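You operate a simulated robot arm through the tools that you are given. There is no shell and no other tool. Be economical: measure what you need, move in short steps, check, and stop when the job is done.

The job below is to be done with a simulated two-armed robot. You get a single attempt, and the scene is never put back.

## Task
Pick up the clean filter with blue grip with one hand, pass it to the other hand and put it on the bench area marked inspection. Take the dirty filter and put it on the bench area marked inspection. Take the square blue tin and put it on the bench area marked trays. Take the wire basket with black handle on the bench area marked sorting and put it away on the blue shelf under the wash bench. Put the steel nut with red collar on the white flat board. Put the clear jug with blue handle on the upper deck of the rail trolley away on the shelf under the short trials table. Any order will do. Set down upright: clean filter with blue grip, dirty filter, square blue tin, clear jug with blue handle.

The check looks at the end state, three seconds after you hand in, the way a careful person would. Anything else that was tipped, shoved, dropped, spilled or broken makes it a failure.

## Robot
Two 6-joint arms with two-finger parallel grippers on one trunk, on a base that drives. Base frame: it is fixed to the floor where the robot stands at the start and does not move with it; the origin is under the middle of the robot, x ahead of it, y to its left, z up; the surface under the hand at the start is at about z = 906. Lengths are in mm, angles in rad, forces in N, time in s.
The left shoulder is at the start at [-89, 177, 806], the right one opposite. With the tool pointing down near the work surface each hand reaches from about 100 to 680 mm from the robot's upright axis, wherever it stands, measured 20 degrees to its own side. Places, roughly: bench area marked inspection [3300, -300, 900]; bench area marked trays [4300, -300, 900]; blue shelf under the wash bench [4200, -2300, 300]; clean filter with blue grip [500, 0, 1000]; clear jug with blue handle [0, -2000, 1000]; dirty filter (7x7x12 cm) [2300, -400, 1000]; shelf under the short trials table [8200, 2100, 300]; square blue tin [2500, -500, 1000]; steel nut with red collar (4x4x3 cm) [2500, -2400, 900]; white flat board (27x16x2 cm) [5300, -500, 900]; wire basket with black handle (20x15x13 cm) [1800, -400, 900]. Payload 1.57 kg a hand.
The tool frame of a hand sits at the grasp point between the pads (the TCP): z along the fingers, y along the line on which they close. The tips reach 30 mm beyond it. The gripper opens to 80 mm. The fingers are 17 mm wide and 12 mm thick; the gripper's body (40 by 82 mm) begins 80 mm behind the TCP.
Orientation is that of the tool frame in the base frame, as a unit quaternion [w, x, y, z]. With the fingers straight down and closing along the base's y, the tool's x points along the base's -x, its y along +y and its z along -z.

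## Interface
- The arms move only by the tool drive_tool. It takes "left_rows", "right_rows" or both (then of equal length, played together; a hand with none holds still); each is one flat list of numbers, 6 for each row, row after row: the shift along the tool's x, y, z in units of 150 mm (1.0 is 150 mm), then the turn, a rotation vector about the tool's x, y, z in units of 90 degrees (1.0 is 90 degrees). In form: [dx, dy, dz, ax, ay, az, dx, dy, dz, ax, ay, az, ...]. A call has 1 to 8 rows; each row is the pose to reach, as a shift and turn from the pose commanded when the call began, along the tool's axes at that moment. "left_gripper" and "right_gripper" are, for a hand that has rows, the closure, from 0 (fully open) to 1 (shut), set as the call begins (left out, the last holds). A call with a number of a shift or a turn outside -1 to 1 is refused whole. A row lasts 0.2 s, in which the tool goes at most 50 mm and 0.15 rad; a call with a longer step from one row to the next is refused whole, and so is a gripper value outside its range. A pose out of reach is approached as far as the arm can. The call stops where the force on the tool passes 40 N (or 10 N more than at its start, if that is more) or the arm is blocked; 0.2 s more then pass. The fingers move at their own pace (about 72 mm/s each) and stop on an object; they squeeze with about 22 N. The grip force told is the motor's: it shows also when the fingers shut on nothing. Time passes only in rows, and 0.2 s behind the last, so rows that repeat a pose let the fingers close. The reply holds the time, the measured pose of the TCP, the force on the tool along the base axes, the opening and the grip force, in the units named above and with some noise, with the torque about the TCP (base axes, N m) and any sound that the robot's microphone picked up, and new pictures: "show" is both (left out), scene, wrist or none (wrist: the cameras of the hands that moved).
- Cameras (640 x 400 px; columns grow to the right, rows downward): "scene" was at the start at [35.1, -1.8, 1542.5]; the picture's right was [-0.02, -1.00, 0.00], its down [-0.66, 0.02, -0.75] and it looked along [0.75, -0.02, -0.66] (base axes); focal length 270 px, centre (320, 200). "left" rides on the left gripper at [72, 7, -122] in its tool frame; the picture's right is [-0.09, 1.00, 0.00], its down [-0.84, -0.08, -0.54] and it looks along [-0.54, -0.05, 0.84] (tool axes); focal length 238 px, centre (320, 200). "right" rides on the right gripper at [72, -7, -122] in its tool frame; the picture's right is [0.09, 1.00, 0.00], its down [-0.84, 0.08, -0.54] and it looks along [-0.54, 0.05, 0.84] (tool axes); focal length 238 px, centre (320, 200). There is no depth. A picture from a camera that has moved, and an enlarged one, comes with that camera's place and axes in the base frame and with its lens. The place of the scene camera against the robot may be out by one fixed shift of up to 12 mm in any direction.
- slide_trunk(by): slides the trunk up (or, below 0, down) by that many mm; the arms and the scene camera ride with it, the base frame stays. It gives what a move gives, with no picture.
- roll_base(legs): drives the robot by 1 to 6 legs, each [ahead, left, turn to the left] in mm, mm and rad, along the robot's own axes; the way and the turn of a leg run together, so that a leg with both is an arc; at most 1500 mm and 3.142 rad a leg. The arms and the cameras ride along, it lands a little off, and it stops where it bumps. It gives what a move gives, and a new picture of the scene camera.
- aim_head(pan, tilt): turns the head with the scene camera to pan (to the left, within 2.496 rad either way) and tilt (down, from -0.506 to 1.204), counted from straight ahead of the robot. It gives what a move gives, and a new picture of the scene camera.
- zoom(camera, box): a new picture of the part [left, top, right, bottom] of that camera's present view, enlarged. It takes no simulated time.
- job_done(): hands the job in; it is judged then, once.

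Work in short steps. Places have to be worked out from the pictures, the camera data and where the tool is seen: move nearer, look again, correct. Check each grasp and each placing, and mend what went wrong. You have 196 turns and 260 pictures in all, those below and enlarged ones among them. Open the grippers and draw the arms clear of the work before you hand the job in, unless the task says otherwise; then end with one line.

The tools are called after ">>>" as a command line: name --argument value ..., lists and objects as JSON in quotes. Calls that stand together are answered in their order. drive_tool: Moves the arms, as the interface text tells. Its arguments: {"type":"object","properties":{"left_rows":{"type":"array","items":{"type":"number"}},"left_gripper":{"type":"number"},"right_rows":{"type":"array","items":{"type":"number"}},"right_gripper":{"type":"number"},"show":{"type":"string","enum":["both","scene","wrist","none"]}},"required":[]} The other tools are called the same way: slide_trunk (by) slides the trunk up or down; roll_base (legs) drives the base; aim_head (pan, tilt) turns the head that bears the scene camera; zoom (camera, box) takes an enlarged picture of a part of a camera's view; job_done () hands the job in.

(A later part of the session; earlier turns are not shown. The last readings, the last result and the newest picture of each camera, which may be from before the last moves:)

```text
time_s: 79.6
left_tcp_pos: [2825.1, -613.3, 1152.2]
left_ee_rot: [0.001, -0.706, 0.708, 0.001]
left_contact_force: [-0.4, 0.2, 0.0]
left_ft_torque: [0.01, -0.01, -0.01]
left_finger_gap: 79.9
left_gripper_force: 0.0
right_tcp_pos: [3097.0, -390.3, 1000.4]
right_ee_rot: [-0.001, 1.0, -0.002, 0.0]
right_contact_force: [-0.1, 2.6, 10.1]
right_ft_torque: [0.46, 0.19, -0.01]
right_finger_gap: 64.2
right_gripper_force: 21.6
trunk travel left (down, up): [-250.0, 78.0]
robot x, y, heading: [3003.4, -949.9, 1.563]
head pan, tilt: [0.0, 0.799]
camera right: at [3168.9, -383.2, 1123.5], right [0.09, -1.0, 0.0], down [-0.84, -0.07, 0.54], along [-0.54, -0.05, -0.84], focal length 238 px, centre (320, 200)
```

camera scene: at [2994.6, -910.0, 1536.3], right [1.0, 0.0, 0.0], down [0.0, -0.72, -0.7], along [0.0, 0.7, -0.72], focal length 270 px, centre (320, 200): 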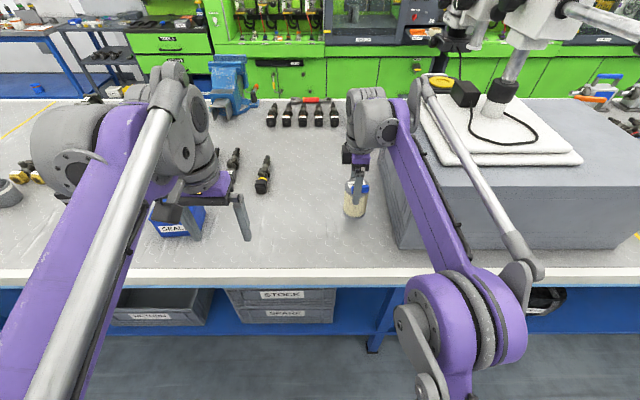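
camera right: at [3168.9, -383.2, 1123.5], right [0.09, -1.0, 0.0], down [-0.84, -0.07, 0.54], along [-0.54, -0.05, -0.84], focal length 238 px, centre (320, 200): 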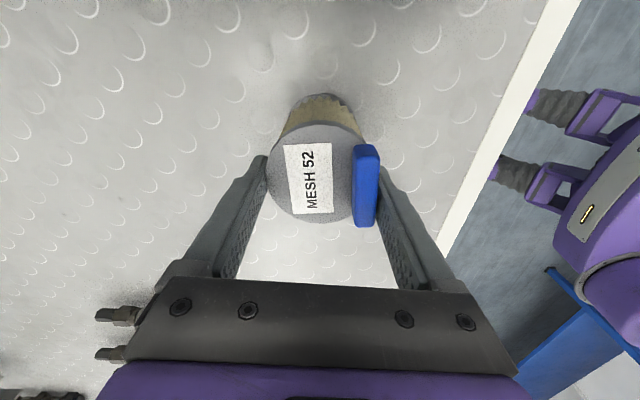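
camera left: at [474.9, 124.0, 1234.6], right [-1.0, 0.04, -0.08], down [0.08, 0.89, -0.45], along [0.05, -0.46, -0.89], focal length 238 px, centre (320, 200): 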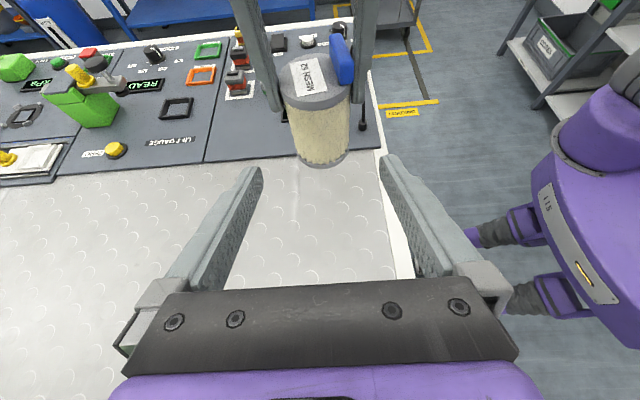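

Contact of about 10 N at z=1000, so it is standing on the bench. I release and rise.

>>> drive_tool --right_rows '[0, 0, 0, 0, 0, 0, 0, 0, 0, 0, 0, 0, 0, 0, -0.15, 0, 0, 0, 0, 0, -0.4, 0, 0, 0, 0, 0, -0.7, 0, 0, 0, 0, 0, -1.0, 0, 0, 0]' --right_gripper 0 --show "both"

```text
time_s: 81.0
left_tcp_pos: [2825.4, -611.3, 1153.1]
left_ee_rot: [0.001, -0.706, 0.708, 0.001]
left_contact_force: [0.2, 0.0, -0.1]
left_ft_torque: [-0.02, 0.02, 0.01]
left_finger_gap: 79.9
left_gripper_force: 0.0
right_tcp_pos: [3098.5, -395.6, 1123.0]
right_ee_rot: [0.0, 1.0, -0.003, -0.001]
right_contact_force: [0.2, -0.1, -0.1]
right_ft_torque: [0.01, -0.02, -0.01]
right_finger_gap: 80.2
right_gripper_force: 0.0
right hand out of reach, approached as far as the arm can: row 6
trunk travel left (down, up): [-250.0, 78.0]
robot x, y, heading: [3000.6, -949.5, 1.567]
head pan, tilt: [0.0, 0.799]
camera scene: at [2994.7, -910.3, 1536.2], right [1.0, 0.0, 0.0], down [0.0, -0.72, -0.7], along [0.0, 0.7, -0.72], focal length 270 px, centre (320, 200)
camera right: at [3169.7, -386.8, 1247.4], right [0.09, -1.0, 0.0], down [-0.84, -0.07, 0.54], along [-0.54, -0.05, -0.84], focal length 238 px, centre (320, 200)
```

scene: 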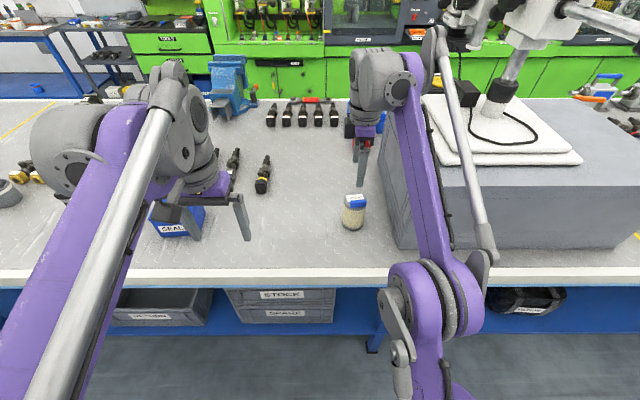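
right: 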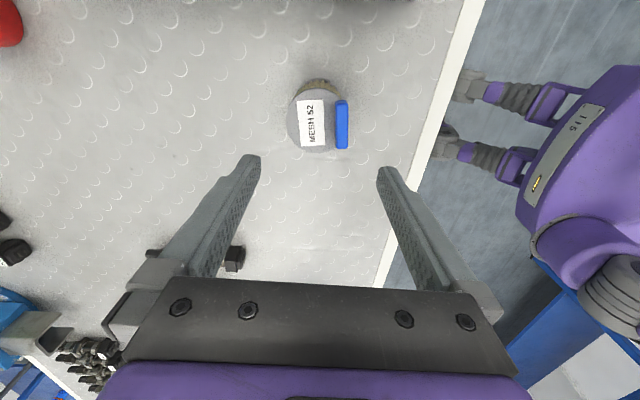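

The clean filter stands upright at (3097,-391). I retract the right hand and yaw it back, then drive left to stand between dirty filter and tin.

>>> drive_tool --right_rows '[0.075, 0.125, -0.025, 0, 0, 0.093, 0.15, 0.25, -0.05, 0, 0, 0.186, 0.225, 0.375, -0.075, 0, 0, 0.28, 0.3, 0.5, -0.1, 0, 0, 0.374, 0.375, 0.625, -0.13, 0, 0, 0.468, 0.45, 0.75, -0.16, 0, 0, 0.562, 0.525, 0.875, -0.18, 0, 0, 0.656, 0.6, 1.0, -0.2, 0, 0, 0.75]' --show "none"

>>> drive_tool --right_rows '[0.1, 0, 0, 0, 0, 0.083, 0.2, 0, 0, 0, 0, 0.166, 0.35, 0, 0, 0, 0, 0.25]' --show "none"

>>> roll_base --legs '[[0, 560, 0]]'

```text
time_s: 82.8
left_tcp_pos: [2826.0, -612.3, 1152.9]
left_ee_rot: [0.001, -0.706, 0.708, 0.001]
left_contact_force: [0.6, -1.4, 1.3]
left_ft_torque: [0.01, 0.03, 0.01]
left_finger_gap: 80.0
left_gripper_force: 0.0
right_tcp_pos: [3187.0, -543.8, 1154.4]
right_ee_rot: [0.0, 0.829, -0.559, 0.001]
right_contact_force: [0.0, -0.1, 0.8]
right_ft_torque: [0.01, 0.03, -0.01]
right_finger_gap: 80.0
right_gripper_force: 0.0
trunk travel left (down, up): [-250.0, 78.0]
robot x, y, heading: [3002.9, -951.0, 1.57]
head pan, tilt: [0.0, 0.799]
```

```text
time_s: 83.6
left_tcp_pos: [2824.3, -614.1, 1151.0]
left_ee_rot: [0.001, -0.706, 0.709, 0.001]
left_contact_force: [0.2, -0.3, -0.4]
left_ft_torque: [0.01, 0.0, 0.02]
left_finger_gap: 80.1
left_gripper_force: 0.1
right_tcp_pos: [3208.3, -594.0, 1154.3]
right_ee_rot: [0.0, -0.705, 0.71, 0.0]
right_contact_force: [0.0, -0.3, 0.5]
right_ft_torque: [0.01, 0.04, 0.01]
right_finger_gap: 79.8
right_gripper_force: 0.1
trunk travel left (down, up): [-250.0, 78.0]
robot x, y, heading: [3001.4, -950.9, 1.561]
head pan, tilt: [0.0, 0.799]
```

```text
time_s: 89.0
left_tcp_pos: [2264.3, -611.2, 1150.7]
left_ee_rot: [0.0, 0.708, -0.707, -0.001]
left_contact_force: [-0.6, 0.6, 0.7]
left_ft_torque: [-0.02, 0.02, 0.01]
left_finger_gap: 80.1
left_gripper_force: 0.0
right_tcp_pos: [2646.0, -592.2, 1154.4]
right_ee_rot: [0.0, -0.707, 0.707, 0.0]
right_contact_force: [0.1, 0.1, -0.1]
right_ft_torque: [0.0, -0.01, 0.01]
right_finger_gap: 80.0
right_gripper_force: 0.1
trunk travel left (down, up): [-250.0, 78.0]
robot x, y, heading: [2446.4, -951.3, 1.568]
head pan, tilt: [0.0, 0.799]
camera scene: at [2435.3, -908.9, 1536.3], right [1.0, 0.0, 0.0], down [0.0, -0.72, -0.7], along [0.0, 0.7, -0.72], focal length 270 px, centre (320, 200)
```

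scene: 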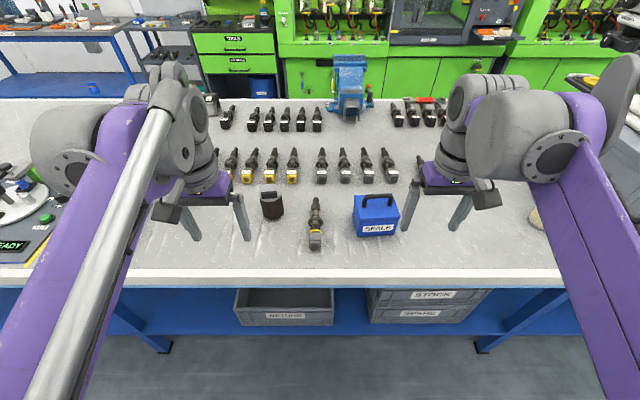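

>>> zoom --camera "scene" --box '[240, 160, 420, 270]'

>>> zoom --camera "right" --box '[0, 0, 640, 400]'

>>> zoom --camera "left" --box '[0, 0, 640, 400]'

```text
3.56 times, centred on (330, 215) of scene
camera zoom: at [2435.3, -908.9, 1536.3], right [1.0, 0.0, 0.0], down [0.0, -0.72, -0.7], along [0.0, 0.7, -0.72], focal length 961 px, centre (284, 147)
```

zoom: 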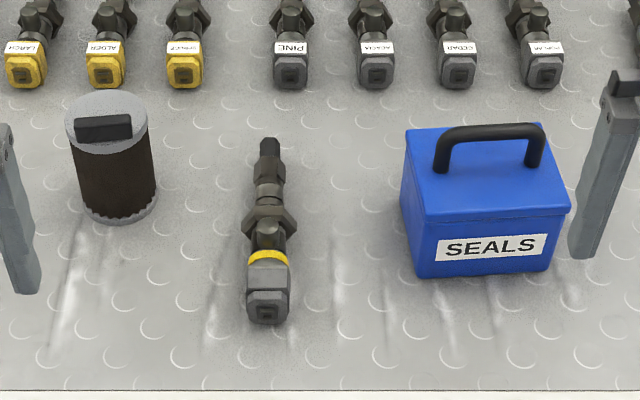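

```text
1.00 times, centred on (320, 200) of right (not enlarged: the box is as wide or as high as the picture)
camera zoom: at [2652.9, -662.1, 1277.2], right [-1.0, -0.09, 0.0], down [-0.08, 0.84, 0.54], along [-0.05, 0.54, -0.84], focal length 238 px, centre (320, 200)
```

zoom: 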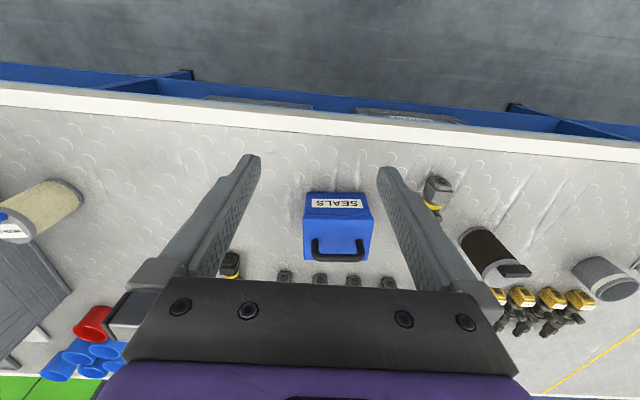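

```text
1.00 times, centred on (320, 200) of left (not enlarged: the box is as wide or as high as the picture)
camera zoom: at [2260.2, -684.4, 1273.6], right [-1.0, 0.09, 0.0], down [0.08, 0.84, 0.54], along [0.05, 0.54, -0.84], focal length 238 px, centre (320, 200)
```

zoom: 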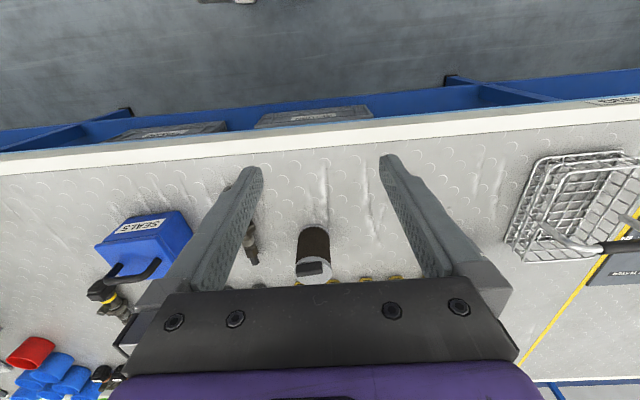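

Dirty filter sits at about (2297,-372), disc top near 1012; the tin at about (2592,-397) with its black handle bar along x near z=1022. I bring both hands forward over them, yawing the right so it can close across the handle.

>>> drive_tool --left_rows '[-0.125, -0.03, 0, 0, 0, 0, -0.25, -0.06, 0, 0, 0, 0, -0.375, -0.09, 0, 0, 0, 0, -0.5, -0.12, 0, 0, 0, 0, -0.625, -0.15, 0, 0, 0, 0, -0.75, -0.18, 0, 0, 0, 0, -0.875, -0.2, 0, 0, 0, 0, -1.0, -0.22, 0, 0, 0, 0]' --right_rows '[-0.11, 0.04, 0, 0, 0, -0.093, -0.22, 0.08, 0, 0, 0, -0.186, -0.33, 0.12, 0, 0, 0, -0.28, -0.44, 0.16, 0, 0, 0, -0.374, -0.55, 0.2, 0, 0, 0, -0.468, -0.66, 0.25, 0, 0, 0, -0.562, -0.78, 0.3, 0, 0, 0, -0.656, -0.9, 0.347, 0, 0, 0, -0.75]' --show "none"

>>> drive_tool --left_rows '[-0.2, 0, 0, 0, 0, 0, -0.4, 0, 0, 0, 0, 0, -0.5, 0, 0, 0, 0, 0]' --right_rows '[0, 0, 0, 0, 0, -0.09, 0, 0, 0, 0, 0, -0.18, 0, 0, 0, 0, 0, -0.25]'

```text
time_s: 90.8
left_tcp_pos: [2298.7, -460.4, 1151.6]
left_ee_rot: [0.0, 0.708, -0.707, 0.0]
left_contact_force: [-1.1, 0.2, -0.2]
left_ft_torque: [0.0, -0.04, -0.01]
left_finger_gap: 80.2
left_gripper_force: 0.1
right_tcp_pos: [2595.4, -454.5, 1154.1]
right_ee_rot: [-0.001, 0.981, -0.195, 0.0]
right_contact_force: [1.1, -0.1, 0.3]
right_ft_torque: [-0.04, 0.0, -0.03]
right_finger_gap: 79.9
right_gripper_force: 0.1
trunk travel left (down, up): [-250.0, 78.0]
robot x, y, heading: [2443.1, -953.8, 1.574]
head pan, tilt: [0.0, 0.799]
```

```text
time_s: 91.6
left_tcp_pos: [2296.3, -403.9, 1146.9]
left_ee_rot: [0.001, -0.707, 0.707, 0.001]
left_contact_force: [0.1, -0.1, -0.8]
left_ft_torque: [0.0, 0.0, 0.03]
left_finger_gap: 80.0
left_gripper_force: 0.0
left hand out of reach, approached as far as the arm can: row 2, 3
right_tcp_pos: [2594.9, -457.1, 1154.7]
right_ee_rot: [0.0, 1.0, 0.001, 0.0]
right_contact_force: [0.4, -0.9, 0.8]
right_ft_torque: [0.03, 0.05, -0.01]
right_finger_gap: 79.8
right_gripper_force: 0.0
trunk travel left (down, up): [-250.0, 78.0]
robot x, y, heading: [2441.3, -950.2, 1.574]
head pan, tilt: [0.0, 0.799]
camera scene: at [2435.4, -910.1, 1536.3], right [1.0, 0.0, 0.0], down [0.0, -0.72, -0.7], along [0.0, 0.7, -0.72], focal length 270 px, centre (320, 200)
camera right: at [2666.3, -448.9, 1277.8], right [0.09, -1.0, 0.0], down [-0.84, -0.08, 0.54], along [-0.54, -0.05, -0.84], focal length 238 px, centre (320, 200)
camera left: at [2292.1, -475.9, 1268.6], right [-1.0, 0.09, 0.0], down [0.08, 0.84, 0.54], along [0.05, 0.54, -0.84], focal length 238 px, centre (320, 200)
```

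scene: 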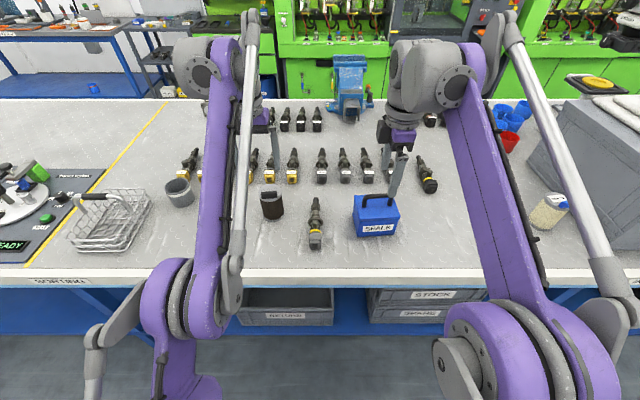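
right: 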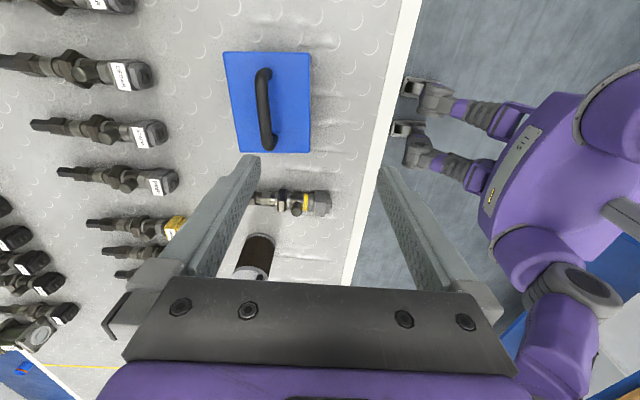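
left: 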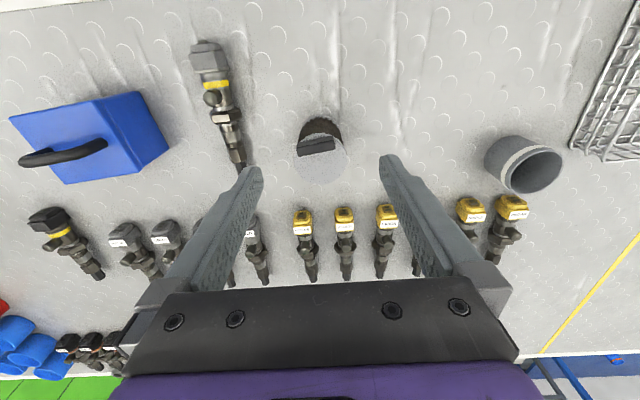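

Refined: filter at (2300,-366), tin handle at (2602,-396). I lower both hands to grasp height.

>>> drive_tool --left_rows '[-0.04, -0.01, 0.12, 0, 0, 0, -0.1, -0.02, 0.3, 0, 0, 0, -0.127, -0.02, 0.5, 0, 0, 0, -0.127, -0.02, 0.7, 0, 0, 0, -0.127, -0.02, 0.85, 0, 0, 0, -0.127, -0.02, 1.0, 0, 0, 0]' --right_rows '[0.02, -0.2, 0, 0, 0, 0, 0.04, -0.41, 0.1, 0, 0, 0, 0.04, -0.41, 0.35, 0, 0, 0, 0.04, -0.41, 0.55, 0, 0, 0, 0.04, -0.41, 0.7, 0, 0, 0, 0.04, -0.41, 0.75, 0, 0, 0]'

```text
time_s: 93.0
left_tcp_pos: [2300.2, -383.6, 994.6]
left_ee_rot: [-0.001, 0.707, -0.707, -0.002]
left_contact_force: [-0.3, 0.1, 0.0]
left_ft_torque: [0.02, -0.01, 0.04]
left_finger_gap: 79.9
left_gripper_force: 0.0
right_tcp_pos: [2600.8, -394.0, 1039.4]
right_ee_rot: [0.001, 1.0, 0.0, 0.0]
right_contact_force: [0.1, 0.6, 0.8]
right_ft_torque: [0.0, 0.01, 0.01]
right_finger_gap: 79.9
right_gripper_force: 0.1
trunk travel left (down, up): [-250.0, 78.0]
robot x, y, heading: [2443.5, -948.4, 1.572]
head pan, tilt: [0.0, 0.799]
camera scene: at [2435.4, -908.7, 1536.3], right [1.0, 0.0, 0.0], down [0.0, -0.72, -0.7], along [0.0, 0.7, -0.72], focal length 270 px, centre (320, 200)
camera right: at [2672.0, -386.8, 1162.9], right [0.09, -1.0, 0.0], down [-0.84, -0.08, 0.54], along [-0.54, -0.05, -0.84], focal length 238 px, centre (320, 200)
camera left: at [2295.9, -456.4, 1117.0], right [-1.0, 0.09, 0.0], down [0.08, 0.84, 0.54], along [0.05, 0.54, -0.84], focal length 238 px, centre (320, 200)
```

scene: 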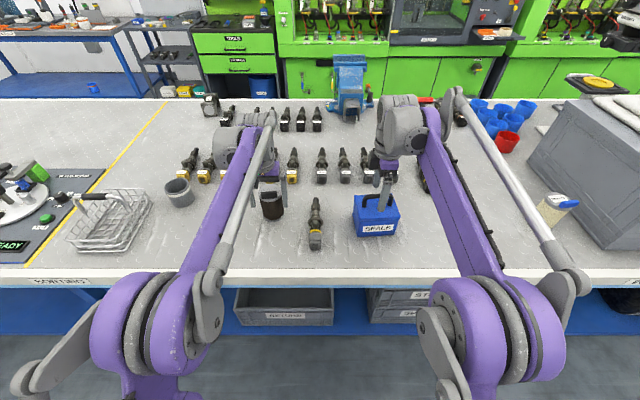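
right: 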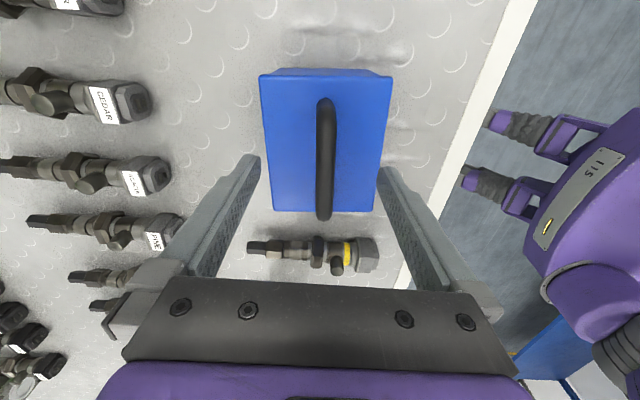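
left: 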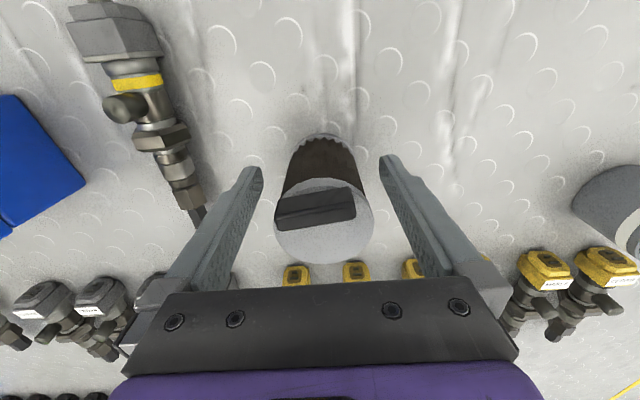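

Left needs +15 mm in y; right needs +11 mm in x and 12 mm lower. I correct both, then close.

>>> drive_tool --left_rows '[-0.05, 0, 0, 0, 0, 0, -0.1, 0, 0, 0, 0, 0]' --right_rows '[0.073, 0.013, 0.03, 0, 0, 0, 0.073, 0.013, 0.085, 0, 0, 0]' --show "wrist"

>>> drive_tool --left_rows '[0, 0, 0, 0, 0, 0, 0, 0, 0, 0, 0, 0, 0, 0, 0, 0, 0, 0, 0, 0, 0, 0, 0, 0]' --right_rows '[0, 0, 0, 0, 0, 0, 0, 0, 0, 0, 0, 0, 0, 0, 0, 0, 0, 0, 0, 0, 0, 0, 0, 0]' --left_gripper 1 --right_gripper 1 --show "wrist"

```text
time_s: 93.6
left_tcp_pos: [2300.5, -367.7, 995.2]
left_ee_rot: [-0.001, 0.707, -0.707, 0.0]
left_contact_force: [0.5, -0.7, -0.4]
left_ft_torque: [-0.02, 0.02, 0.04]
left_finger_gap: 80.0
left_gripper_force: 0.1
right_tcp_pos: [2610.7, -396.5, 1027.1]
right_ee_rot: [0.0, 1.0, 0.0, 0.001]
right_contact_force: [0.0, -0.5, 0.6]
right_ft_torque: [-0.01, -0.02, -0.03]
right_finger_gap: 80.1
right_gripper_force: 0.0
trunk travel left (down, up): [-250.0, 78.0]
robot x, y, heading: [2444.4, -949.2, 1.572]
head pan, tilt: [0.0, 0.799]
camera right: at [2682.3, -388.5, 1150.5], right [0.09, -1.0, 0.0], down [-0.84, -0.08, 0.54], along [-0.54, -0.05, -0.84], focal length 238 px, centre (320, 200)
camera left: at [2296.0, -440.5, 1117.0], right [-1.0, 0.09, 0.0], down [0.08, 0.84, 0.54], along [0.05, 0.54, -0.84], focal length 238 px, centre (320, 200)
```

right: 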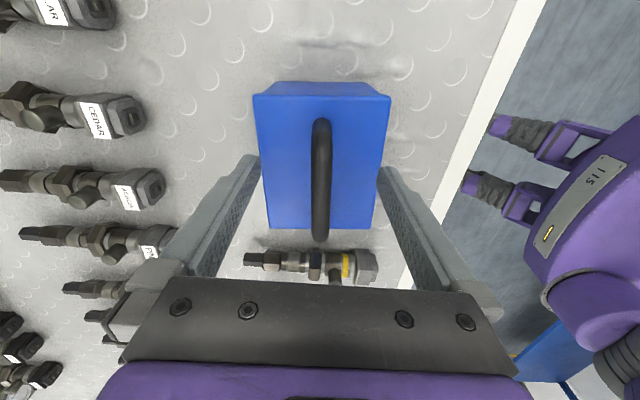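
left: 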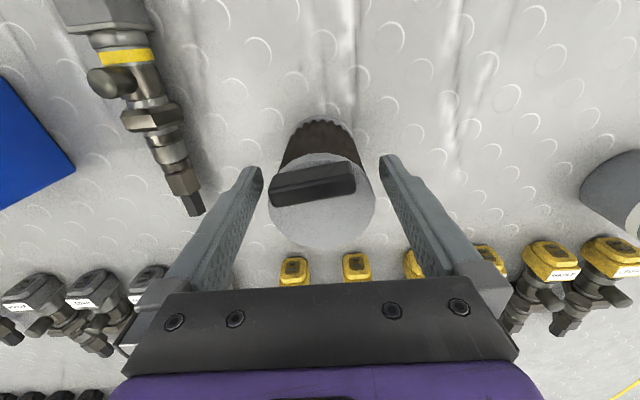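

```text
time_s: 94.6
left_tcp_pos: [2301.0, -367.5, 996.1]
left_ee_rot: [0.001, -0.707, 0.707, 0.001]
left_contact_force: [-1.3, -0.3, -0.6]
left_ft_torque: [0.01, 0.04, 0.06]
left_finger_gap: 63.5
left_gripper_force: 22.1
right_tcp_pos: [2610.2, -396.2, 1027.5]
right_ee_rot: [0.001, 1.0, -0.001, 0.0]
right_contact_force: [-0.2, 0.4, 0.6]
right_ft_torque: [0.0, 0.11, 0.04]
right_finger_gap: 12.6
right_gripper_force: 21.7
trunk travel left (down, up): [-250.0, 78.0]
robot x, y, heading: [2441.1, -945.5, 1.574]
head pan, tilt: [0.0, 0.799]
camera right: at [2682.2, -388.7, 1150.7], right [0.09, -1.0, 0.0], down [-0.84, -0.08, 0.54], along [-0.54, -0.05, -0.84], focal length 238 px, centre (320, 200)
camera left: at [2296.1, -440.9, 1117.2], right [-1.0, 0.09, 0.0], down [0.08, 0.84, 0.54], along [0.05, 0.54, -0.84], focal length 238 px, centre (320, 200)
```

right: 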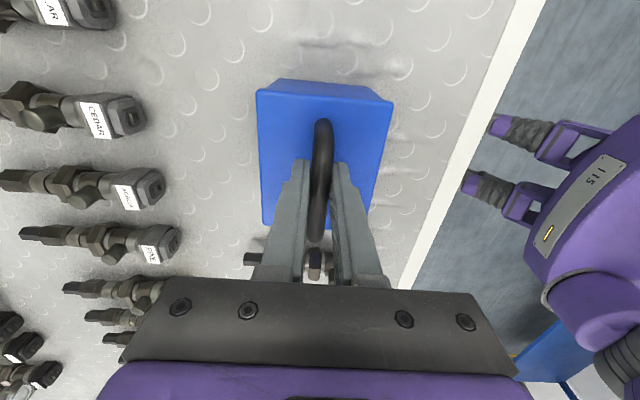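
left: 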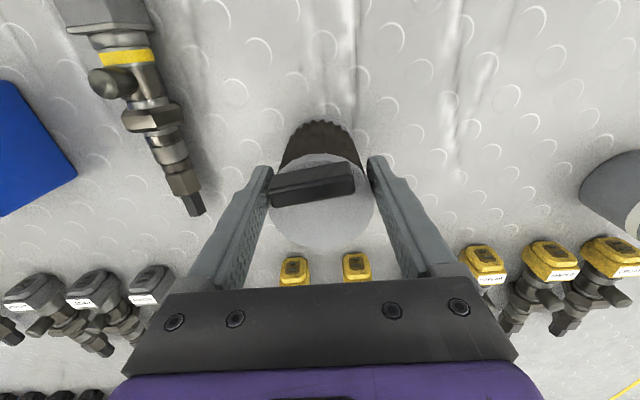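

Both held (63.5 mm and 12.6 mm gaps). I lift both straight up, then draw them back.

>>> drive_tool --left_rows '[0, 0, -0.15, 0, 0, 0, 0, 0, -0.35, 0, 0, 0, 0.1, 0, -0.55, 0, 0, 0, 0.3, 0, -0.75, 0, 0, 0, 0.55, 0, -0.9, 0, 0, 0, 0.8, 0, -1, 0, 0, 0, 1, 0, -1, 0, 0, 0]' --right_rows '[0, 0, -0.15, 0, 0, 0, 0, 0, -0.35, 0, 0, 0, 0, 0.1, -0.55, 0, 0, 0, 0, 0.3, -0.75, 0, 0, 0, 0, 0.55, -0.9, 0, 0, 0, 0, 0.8, -1, 0, 0, 0, 0, 1, -1, 0, 0, 0]'

```text
time_s: 96.2
left_tcp_pos: [2301.9, -518.6, 1145.4]
left_ee_rot: [0.002, -0.707, 0.708, 0.002]
left_contact_force: [0.7, -1.0, -1.4]
left_ft_torque: [0.01, -0.01, 0.0]
left_finger_gap: 63.7
left_gripper_force: 22.3
right_tcp_pos: [2610.1, -547.8, 1181.3]
right_ee_rot: [-0.001, 1.0, 0.0, 0.0]
right_contact_force: [-0.9, -0.5, -3.0]
right_ft_torque: [-0.01, -0.02, 0.02]
right_finger_gap: 12.5
right_gripper_force: 22.1
trunk travel left (down, up): [-250.0, 78.0]
robot x, y, heading: [2444.8, -949.1, 1.567]
head pan, tilt: [0.0, 0.799]
camera scene: at [2435.4, -910.9, 1536.3], right [1.0, 0.0, 0.0], down [0.0, -0.72, -0.7], along [0.0, 0.7, -0.72], focal length 270 px, centre (320, 200)
camera right: at [2682.1, -541.2, 1303.7], right [0.09, -1.0, 0.0], down [-0.84, -0.08, 0.54], along [-0.54, -0.05, -0.84], focal length 238 px, centre (320, 200)
camera left: at [2297.2, -591.3, 1268.4], right [-1.0, 0.09, 0.0], down [0.08, 0.84, 0.54], along [0.05, 0.54, -0.84], focal length 238 px, centre (320, 200)
```

scene: 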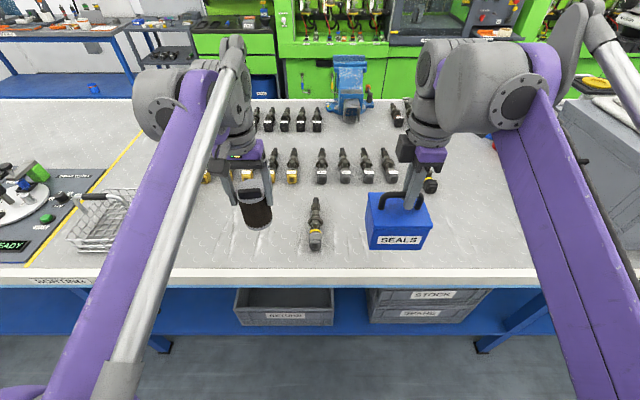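
right: 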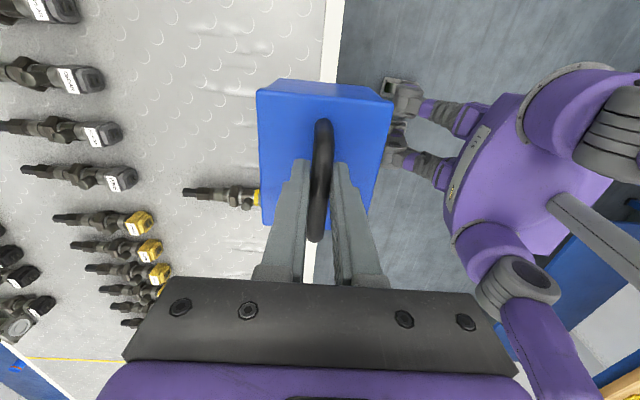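
left: 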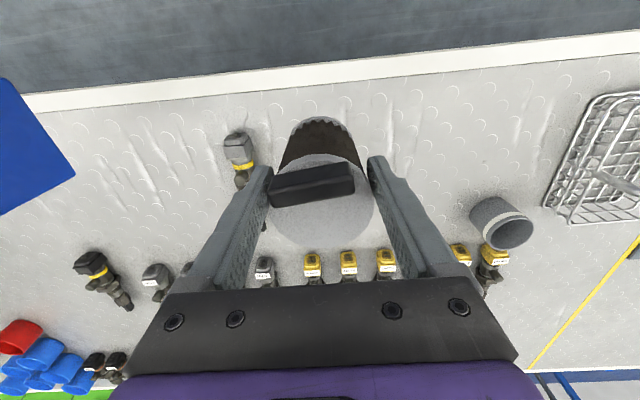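

Both hang level. I pull the tin further back so it clears the plate, then drive right for placing the dirty filter near (3060,-500).

>>> drive_tool --right_rows '[0, 0.2, 0, 0, 0, 0, 0, 0.45, 0, 0, 0, 0, 0, 0.7, 0, 0, 0, 0]' --show "none"

>>> roll_base --legs '[[0, -756, 0]]'

```text
time_s: 97.0
left_tcp_pos: [2301.7, -517.4, 1146.0]
left_ee_rot: [0.001, -0.707, 0.707, 0.0]
left_contact_force: [0.2, -0.3, -1.2]
left_ft_torque: [0.02, 0.02, 0.01]
left_finger_gap: 63.9
left_gripper_force: 22.1
right_tcp_pos: [2612.8, -655.7, 1180.8]
right_ee_rot: [-0.001, 1.0, -0.001, 0.0]
right_contact_force: [-0.4, -0.3, -2.4]
right_ft_torque: [0.01, -0.06, 0.01]
right_finger_gap: 12.5
right_gripper_force: 21.8
trunk travel left (down, up): [-250.0, 78.0]
robot x, y, heading: [2447.0, -949.0, 1.57]
head pan, tilt: [0.0, 0.799]
```

```text
time_s: 103.9
left_tcp_pos: [3045.3, -519.4, 1145.8]
left_ee_rot: [0.0, -0.703, 0.711, 0.001]
left_contact_force: [-0.1, 0.2, -1.6]
left_ft_torque: [0.01, 0.05, 0.0]
left_finger_gap: 63.4
left_gripper_force: 22.1
right_tcp_pos: [3353.1, -659.5, 1179.3]
right_ee_rot: [0.0, 1.0, -0.006, 0.0]
right_contact_force: [0.5, -0.7, -3.9]
right_ft_torque: [-0.01, -0.01, 0.0]
right_finger_gap: 12.6
right_gripper_force: 22.3
trunk travel left (down, up): [-250.0, 78.0]
robot x, y, heading: [3185.8, -953.3, 1.56]
head pan, tilt: [0.0, 0.799]
camera scene: at [3173.7, -913.3, 1536.2], right [1.0, -0.01, 0.0], down [-0.01, -0.72, -0.7], along [0.01, 0.7, -0.72], focal length 270 px, centre (320, 200)
```

scene: 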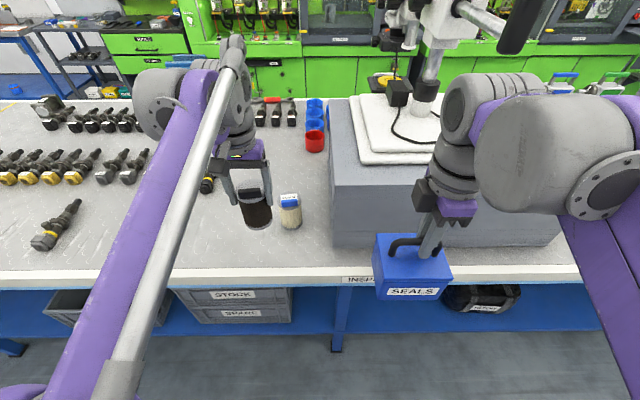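

The dirty filter is over a free spot beside the clean one. I nudge it and lower to contact (expected TCP z about 996).

>>> drive_tool --left_rows '[-0.06, -0.03, 0.15, 0, 0, 0, -0.127, -0.067, 0.4, 0, 0, 0, -0.127, -0.067, 0.65, 0, 0, 0, -0.127, -0.067, 0.85, 0, 0, 0, -0.127, -0.067, 0.94, 0, 0, 0, -0.127, -0.067, 0.98, 0, 0, 0, -0.127, -0.067, 1.0, 0, 0, 0]' --show "wrist"

```text
time_s: 105.5
left_tcp_pos: [3055.6, -500.4, 996.0]
left_ee_rot: [0.001, -0.702, 0.712, 0.001]
left_contact_force: [0.5, -0.6, -1.2]
left_ft_torque: [0.01, -0.03, 0.01]
left_finger_gap: 63.4
left_gripper_force: 22.3
right_tcp_pos: [3354.5, -660.6, 1178.7]
right_ee_rot: [0.0, 1.0, -0.005, -0.001]
right_contact_force: [-0.3, 0.1, -4.0]
right_ft_torque: [0.0, -0.06, -0.01]
right_finger_gap: 12.6
right_gripper_force: 21.9
trunk travel left (down, up): [-250.0, 78.0]
robot x, y, heading: [3180.9, -953.7, 1.559]
head pan, tilt: [0.0, 0.799]
camera left: at [3050.6, -572.3, 1117.9], right [-0.99, 0.1, 0.0], down [0.09, 0.84, 0.54], along [0.06, 0.54, -0.84], focal length 238 px, centre (320, 200)
```

left: 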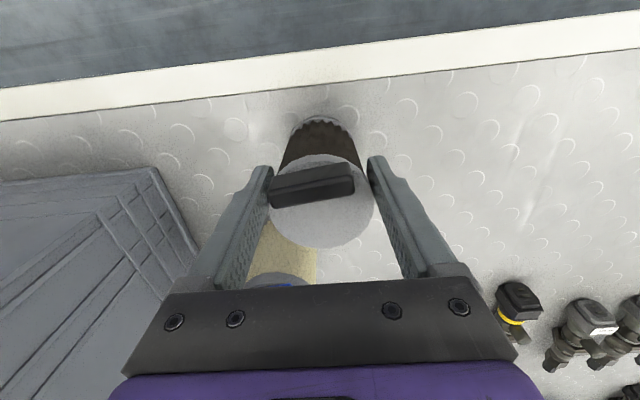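

Not yet in contact; I lower a few millimetres more in 1 mm steps.

>>> drive_tool --left_rows '[0, 0, 0.008, 0, 0, 0, 0, 0, 0.016, 0, 0, 0]' --show "none"

```text
time_s: 106.1
left_tcp_pos: [3056.8, -500.7, 994.9]
left_ee_rot: [0.002, -0.703, 0.711, 0.001]
left_contact_force: [1.9, 2.5, 19.2]
left_ft_torque: [0.25, -0.08, -0.1]
left_finger_gap: 63.7
left_gripper_force: 21.9
right_tcp_pos: [3355.0, -661.5, 1180.5]
right_ee_rot: [-0.001, 1.0, -0.006, 0.0]
right_contact_force: [-0.5, 0.4, -4.2]
right_ft_torque: [0.03, -0.03, 0.0]
right_finger_gap: 12.4
right_gripper_force: 21.7
trunk travel left (down, up): [-250.0, 78.0]
robot x, y, heading: [3180.7, -950.7, 1.559]
head pan, tilt: [0.0, 0.799]
```

Contact. Release and rise, then draw the left hand back.

>>> drive_tool --left_rows '[0, 0, 0, 0, 0, 0, 0, 0, 0, 0, 0, 0, 0, 0, -0.2, 0, 0, 0, 0, 0, -0.5, 0, 0, 0, 0, 0, -0.8, 0, 0, 0, 0.2, 0, -1, 0, 0, 0, 0.5, 0, -1, 0, 0, 0, 0.7, 0, -1, 0, 0, 0]' --left_gripper 0

```text
time_s: 107.9
left_tcp_pos: [3052.9, -605.9, 1144.6]
left_ee_rot: [0.0, -0.703, 0.711, 0.001]
left_contact_force: [0.0, -0.2, 0.1]
left_ft_torque: [-0.02, 0.0, 0.01]
left_finger_gap: 80.1
left_gripper_force: 0.1
right_tcp_pos: [3353.7, -661.0, 1179.1]
right_ee_rot: [0.0, 1.0, -0.006, 0.0]
right_contact_force: [-0.6, 0.1, -2.9]
right_ft_torque: [-0.01, -0.04, 0.03]
right_finger_gap: 12.2
right_gripper_force: 22.0
trunk travel left (down, up): [-250.0, 78.0]
robot x, y, heading: [3178.6, -953.7, 1.561]
head pan, tilt: [0.0, 0.799]
camera scene: at [3173.6, -914.2, 1536.3], right [1.0, -0.01, 0.0], down [-0.01, -0.72, -0.7], along [0.01, 0.7, -0.72], focal length 270 px, centre (320, 200)
camera left: at [3046.9, -678.5, 1266.6], right [-0.99, 0.1, 0.0], down [0.09, 0.83, 0.54], along [0.06, 0.54, -0.84], focal length 238 px, centre (320, 200)
```

scene: 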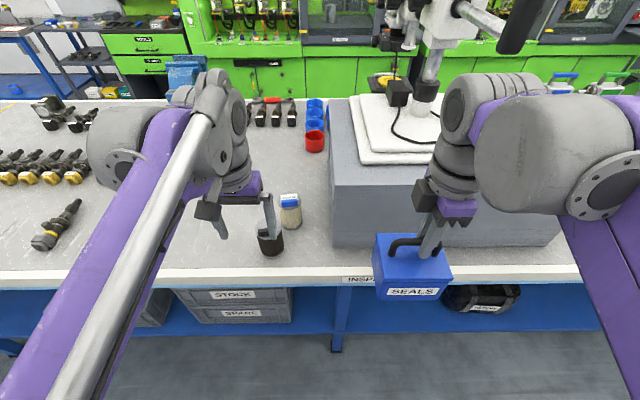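
left: 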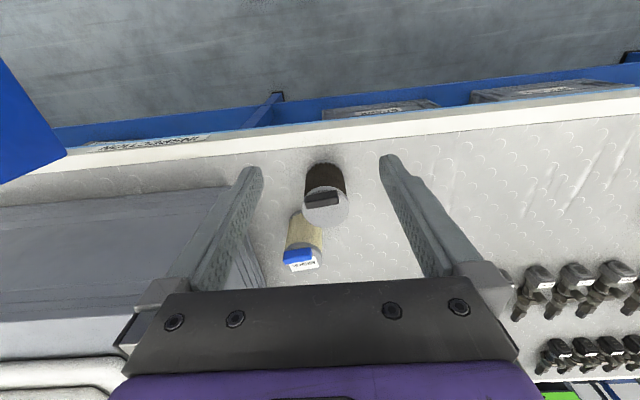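

Both filters stand. On to the trays area with the tin.

>>> roll_base --legs '[[0, 0, 0.01], [0, -940, 0]]'

>>> aim_head --pan -0.5 --tilt 0.8

```text
time_s: 116.9
left_tcp_pos: [3996.4, -610.1, 1144.5]
left_ee_rot: [0.001, -0.705, 0.709, 0.001]
left_contact_force: [-0.5, 0.0, -0.6]
left_ft_torque: [0.01, 0.0, 0.0]
left_finger_gap: 79.9
left_gripper_force: 0.1
right_tcp_pos: [4297.8, -662.8, 1178.4]
right_ee_rot: [0.0, 1.0, -0.003, 0.0]
right_contact_force: [-0.9, 0.1, -3.3]
right_ft_torque: [-0.01, -0.02, 0.0]
right_finger_gap: 12.4
right_gripper_force: 21.6
trunk travel left (down, up): [-250.0, 78.0]
robot x, y, heading: [4130.1, -957.9, 1.562]
head pan, tilt: [0.0, 0.799]
camera scene: at [4120.6, -917.5, 1536.2], right [1.0, -0.01, 0.0], down [0.0, -0.72, -0.7], along [0.0, 0.7, -0.72], focal length 270 px, centre (320, 200)
```

scene: 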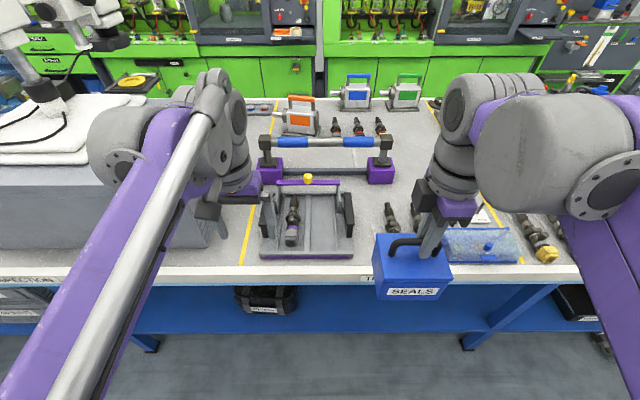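

```text
time_s: 117.8
left_tcp_pos: [3996.6, -610.6, 1144.4]
left_ee_rot: [0.0, -0.705, 0.709, 0.0]
left_contact_force: [0.1, -0.3, 0.2]
left_ft_torque: [-0.03, 0.02, -0.02]
left_finger_gap: 80.1
left_gripper_force: 0.0
right_tcp_pos: [4298.8, -663.7, 1179.6]
right_ee_rot: [0.0, 1.0, -0.002, 0.0]
right_contact_force: [0.1, 0.1, -3.5]
right_ft_torque: [-0.01, -0.04, 0.0]
right_finger_gap: 12.3
right_gripper_force: 22.4
trunk travel left (down, up): [-250.0, 78.0]
robot x, y, heading: [4130.0, -962.0, 1.573]
head pan, tilt: [-0.499, 0.799]
camera scene: at [4159.1, -927.5, 1536.2], right [0.88, -0.48, 0.0], down [-0.35, -0.63, -0.7], along [0.34, 0.61, -0.72], focal length 270 px, centre (320, 200)
```

scene: 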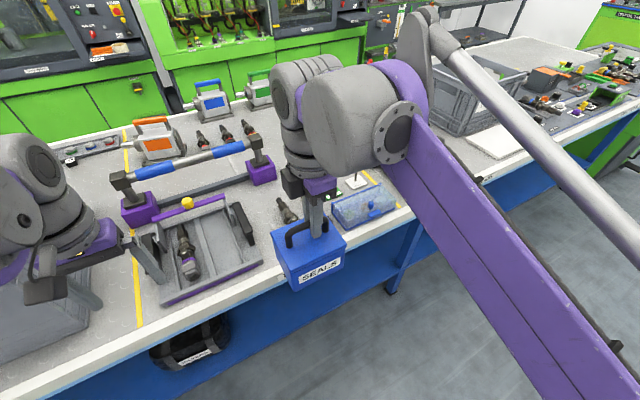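

The trays area between the lines (x 3915–4650) is crowded. I shift right to see the free surface hidden behind the tin.

>>> roll_base --legs '[[0, -300, 0]]'

>>> aim_head --pan 0.1 --tilt 0.85

```text
time_s: 121.1
left_tcp_pos: [4301.3, -611.8, 1145.2]
left_ee_rot: [0.0, 0.708, -0.706, -0.001]
left_contact_force: [-0.2, -0.4, -0.2]
left_ft_torque: [-0.01, 0.0, -0.02]
left_finger_gap: 79.8
left_gripper_force: 0.0
right_tcp_pos: [4602.4, -664.4, 1179.0]
right_ee_rot: [0.0, 1.0, 0.0, 0.001]
right_contact_force: [0.3, 0.4, -4.1]
right_ft_torque: [-0.03, -0.06, 0.01]
right_finger_gap: 12.7
right_gripper_force: 22.1
trunk travel left (down, up): [-250.0, 78.0]
robot x, y, heading: [4433.5, -959.8, 1.57]
head pan, tilt: [-0.499, 0.799]
camera scene: at [4464.4, -928.4, 1536.2], right [0.88, -0.48, 0.0], down [-0.34, -0.63, -0.7], along [0.33, 0.61, -0.72], focal length 270 px, centre (320, 200)
```

scene: 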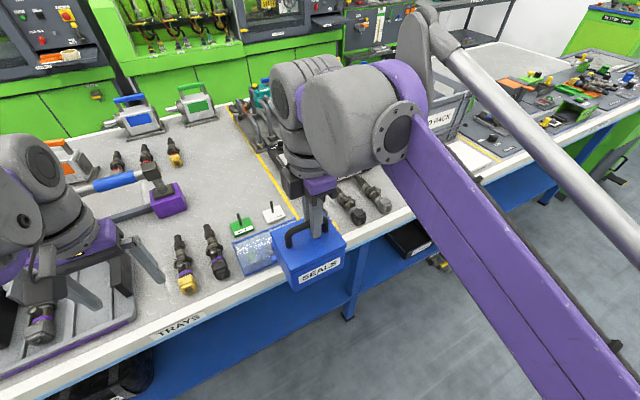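

```text
time_s: 122.1
left_tcp_pos: [4301.1, -611.9, 1144.7]
left_ee_rot: [-0.001, 0.707, -0.707, 0.0]
left_contact_force: [-1.0, -0.2, 0.0]
left_ft_torque: [0.01, -0.02, -0.02]
left_finger_gap: 80.1
left_gripper_force: 0.1
right_tcp_pos: [4602.8, -661.8, 1178.9]
right_ee_rot: [0.0, 1.0, 0.0, 0.0]
right_contact_force: [-0.3, 1.0, -2.8]
right_ft_torque: [0.0, -0.02, -0.05]
right_finger_gap: 12.3
right_gripper_force: 22.2
trunk travel left (down, up): [-250.0, 78.0]
robot x, y, heading: [4435.9, -958.7, 1.573]
head pan, tilt: [0.099, 0.85]
camera scene: at [4418.1, -921.4, 1532.2], right [1.0, 0.1, 0.0], down [0.07, -0.75, -0.66], along [-0.06, 0.66, -0.75], focal length 270 px, centre (320, 200)
```

scene: 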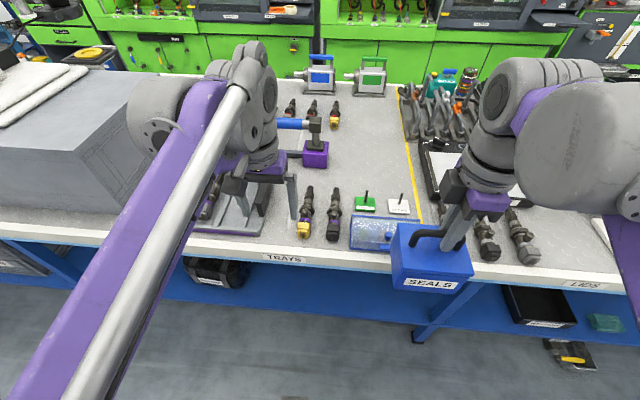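

A free patch lies around (4510,-255), behind the small blocks and left of the yellow line. To reach it I need to stand closer, so I look down to see how much room the base has.

>>> aim_head --pan 0 --tilt 1.2

>>> slide_trunk --by 76

```text
time_s: 122.9
left_tcp_pos: [4301.5, -612.4, 1145.5]
left_ee_rot: [0.0, -0.706, 0.708, 0.001]
left_contact_force: [0.5, 0.1, 0.0]
left_ft_torque: [0.01, 0.0, -0.03]
left_finger_gap: 79.8
left_gripper_force: 0.0
right_tcp_pos: [4603.1, -662.3, 1179.7]
right_ee_rot: [0.001, 1.0, -0.001, 0.0]
right_contact_force: [0.3, -0.4, -3.8]
right_ft_torque: [-0.04, -0.04, -0.01]
right_finger_gap: 12.4
right_gripper_force: 21.8
trunk travel left (down, up): [-250.0, 78.0]
robot x, y, heading: [4431.8, -961.2, 1.566]
head pan, tilt: [0.0, 1.201]
camera scene: at [4425.7, -943.3, 1508.6], right [1.0, 0.0, 0.0], down [0.0, -0.93, -0.36], along [0.0, 0.36, -0.93], focal length 270 px, centre (320, 200)
```

scene: 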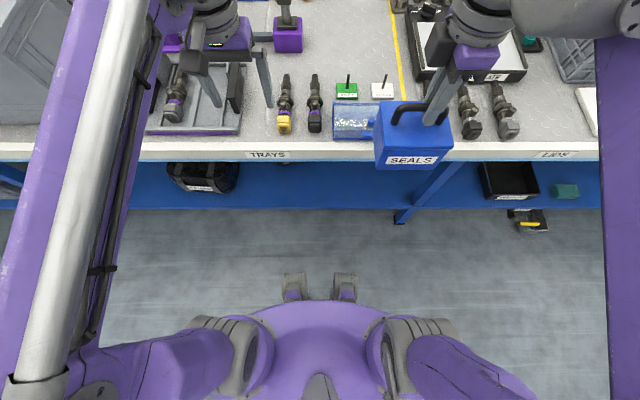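

```text
time_s: 124.1
left_tcp_pos: [4301.3, -611.8, 1219.3]
left_ee_rot: [0.001, -0.707, 0.707, 0.001]
left_contact_force: [1.0, 0.4, -0.1]
left_ft_torque: [-0.02, -0.02, -0.02]
left_finger_gap: 80.2
left_gripper_force: 0.1
right_tcp_pos: [4603.9, -662.8, 1255.8]
right_ee_rot: [0.0, 1.0, -0.001, 0.0]
right_contact_force: [1.5, -0.2, -4.0]
right_ft_torque: [0.01, -0.03, -0.01]
right_finger_gap: 12.7
right_gripper_force: 22.3
trunk travel left (down, up): [-326.0, 2.0]
robot x, y, heading: [4434.9, -956.5, 1.567]
head pan, tilt: [0.0, 1.201]
```

The base reaches less than 200 mm ahead of the axis, so moving 90 mm closer is safe. With the trunk raised, I step ahead and a little left.

>>> roll_base --legs '[[95, 60, 0]]'

>>> aim_head --pan 0 --tilt 0.9

```text
time_s: 125.3
left_tcp_pos: [4242.6, -518.1, 1220.6]
left_ee_rot: [0.0, -0.706, 0.708, 0.0]
left_contact_force: [0.7, 0.6, -0.2]
left_ft_torque: [0.02, -0.02, -0.04]
left_finger_gap: 80.1
left_gripper_force: 0.1
right_tcp_pos: [4544.5, -569.9, 1254.1]
right_ee_rot: [0.0, 1.0, -0.001, 0.0]
right_contact_force: [0.6, 0.0, -3.0]
right_ft_torque: [0.05, -0.04, -0.02]
right_finger_gap: 12.5
right_gripper_force: 22.2
trunk travel left (down, up): [-326.0, 2.0]
robot x, y, heading: [4375.7, -863.6, 1.569]
head pan, tilt: [0.0, 1.201]
camera scene: at [4367.0, -853.1, 1589.0], right [1.0, 0.0, 0.0], down [0.0, -0.93, -0.36], along [0.0, 0.36, -0.93], focal length 270 px, centre (320, 200)
```

scene: 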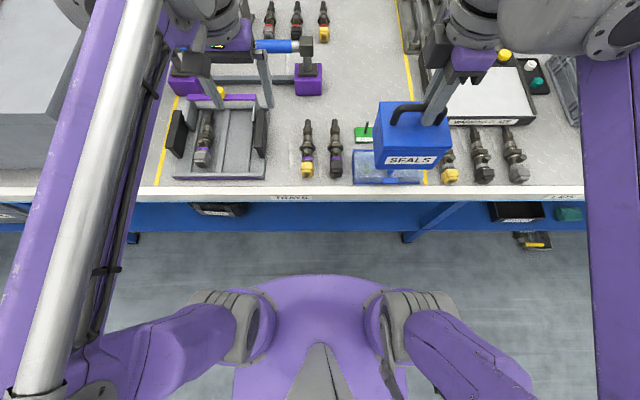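

```text
time_s: 126.1
left_tcp_pos: [4243.3, -516.2, 1220.8]
left_ee_rot: [0.001, -0.706, 0.708, 0.0]
left_contact_force: [0.4, -0.2, -0.4]
left_ft_torque: [-0.02, -0.01, 0.02]
left_finger_gap: 79.8
left_gripper_force: 0.1
right_tcp_pos: [4544.3, -568.9, 1256.8]
right_ee_rot: [0.001, 1.0, -0.001, 0.0]
right_contact_force: [0.3, 0.0, -3.6]
right_ft_torque: [0.0, 0.0, 0.01]
right_finger_gap: 12.5
right_gripper_force: 21.8
trunk travel left (down, up): [-326.0, 2.0]
robot x, y, heading: [4375.3, -866.1, 1.562]
head pan, tilt: [0.0, 0.901]
camera scene: at [4366.5, -831.8, 1609.1], right [1.0, 0.0, 0.0], down [0.0, -0.78, -0.62], along [0.0, 0.62, -0.78], focal length 270 px, centre (320, 200)
```

scene: 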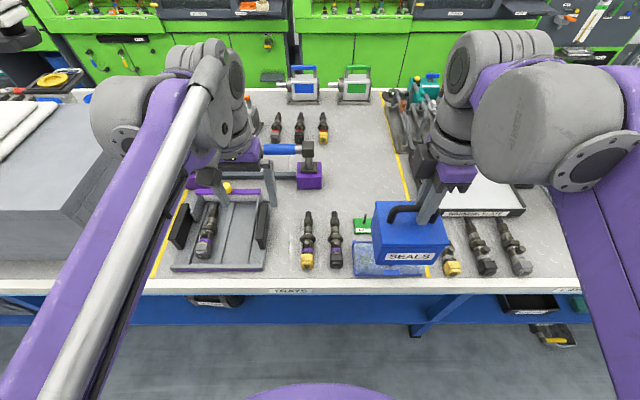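

The patch (4520,-255) is clear. I move the tin forward while keeping its bottom above 1000 mm.

>>> drive_tool --right_rows '[-0.02, -0.125, 0.08, 0, 0, 0, -0.04, -0.25, 0.15, 0, 0, 0, -0.06, -0.375, 0.23, 0, 0, 0, -0.08, -0.5, 0.3, 0, 0, 0, -0.1, -0.625, 0.38, 0, 0, 0, -0.12, -0.75, 0.45, 0, 0, 0, -0.14, -0.875, 0.53, 0, 0, 0, -0.16, -1.0, 0.6, 0, 0, 0]' --show "none"

>>> drive_tool --right_rows '[0, -0.17, 0.05, 0, 0, 0, 0, -0.34, 0.1, 0, 0, 0, 0, -0.5, 0.15, 0, 0, 0, 0, -0.67, 0.2, 0, 0, 0, 0, -0.83, 0.25, 0, 0, 0, 0, -1.0, 0.25, 0, 0, 0]'

```text
time_s: 127.9
left_tcp_pos: [4241.8, -516.0, 1220.2]
left_ee_rot: [0.001, -0.706, 0.708, 0.0]
left_contact_force: [-0.2, -0.4, -0.2]
left_ft_torque: [0.0, 0.0, -0.02]
left_finger_gap: 79.8
left_gripper_force: 0.1
right_tcp_pos: [4520.4, -418.2, 1165.8]
right_ee_rot: [0.0, 1.0, -0.002, 0.0]
right_contact_force: [0.2, -0.8, -4.0]
right_ft_torque: [-0.03, -0.05, 0.02]
right_finger_gap: 12.4
right_gripper_force: 22.1
trunk travel left (down, up): [-326.0, 2.0]
robot x, y, heading: [4375.8, -867.4, 1.565]
head pan, tilt: [0.0, 0.901]
```

```text
time_s: 129.3
left_tcp_pos: [4242.2, -516.0, 1220.7]
left_ee_rot: [-0.001, -0.706, 0.708, 0.0]
left_contact_force: [0.0, 0.0, -0.7]
left_ft_torque: [-0.01, 0.03, 0.01]
left_finger_gap: 79.9
left_gripper_force: 0.1
right_tcp_pos: [4521.0, -269.1, 1126.7]
right_ee_rot: [-0.001, 1.0, -0.001, 0.0]
right_contact_force: [0.0, 0.3, -3.3]
right_ft_torque: [-0.02, -0.05, -0.04]
right_finger_gap: 12.6
right_gripper_force: 22.3
trunk travel left (down, up): [-326.0, 2.0]
robot x, y, heading: [4377.0, -863.1, 1.565]
head pan, tilt: [0.0, 0.901]
camera scene: at [4366.5, -830.7, 1609.1], right [1.0, 0.0, 0.0], down [0.0, -0.78, -0.62], along [0.0, 0.62, -0.78], focal length 270 px, centre (320, 200)
camera right: at [4592.2, -260.7, 1249.2], right [0.09, -1.0, 0.0], down [-0.84, -0.07, 0.54], along [-0.54, -0.05, -0.84], focal length 238 px, centre (320, 200)
```

scene: 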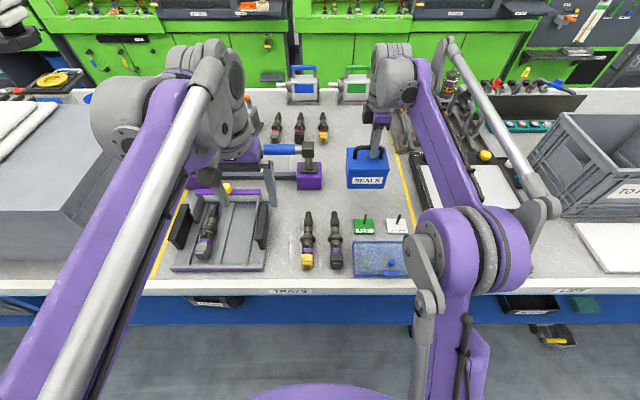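
right: 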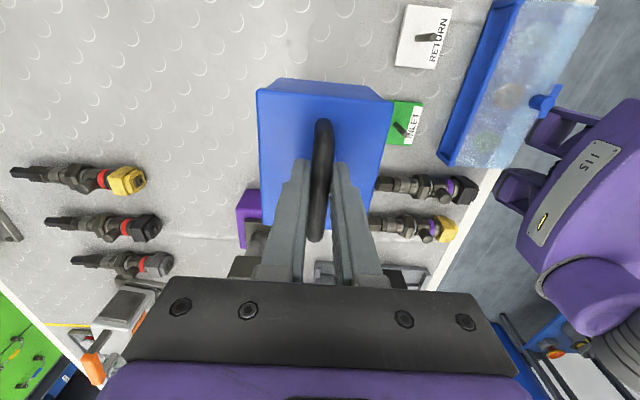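

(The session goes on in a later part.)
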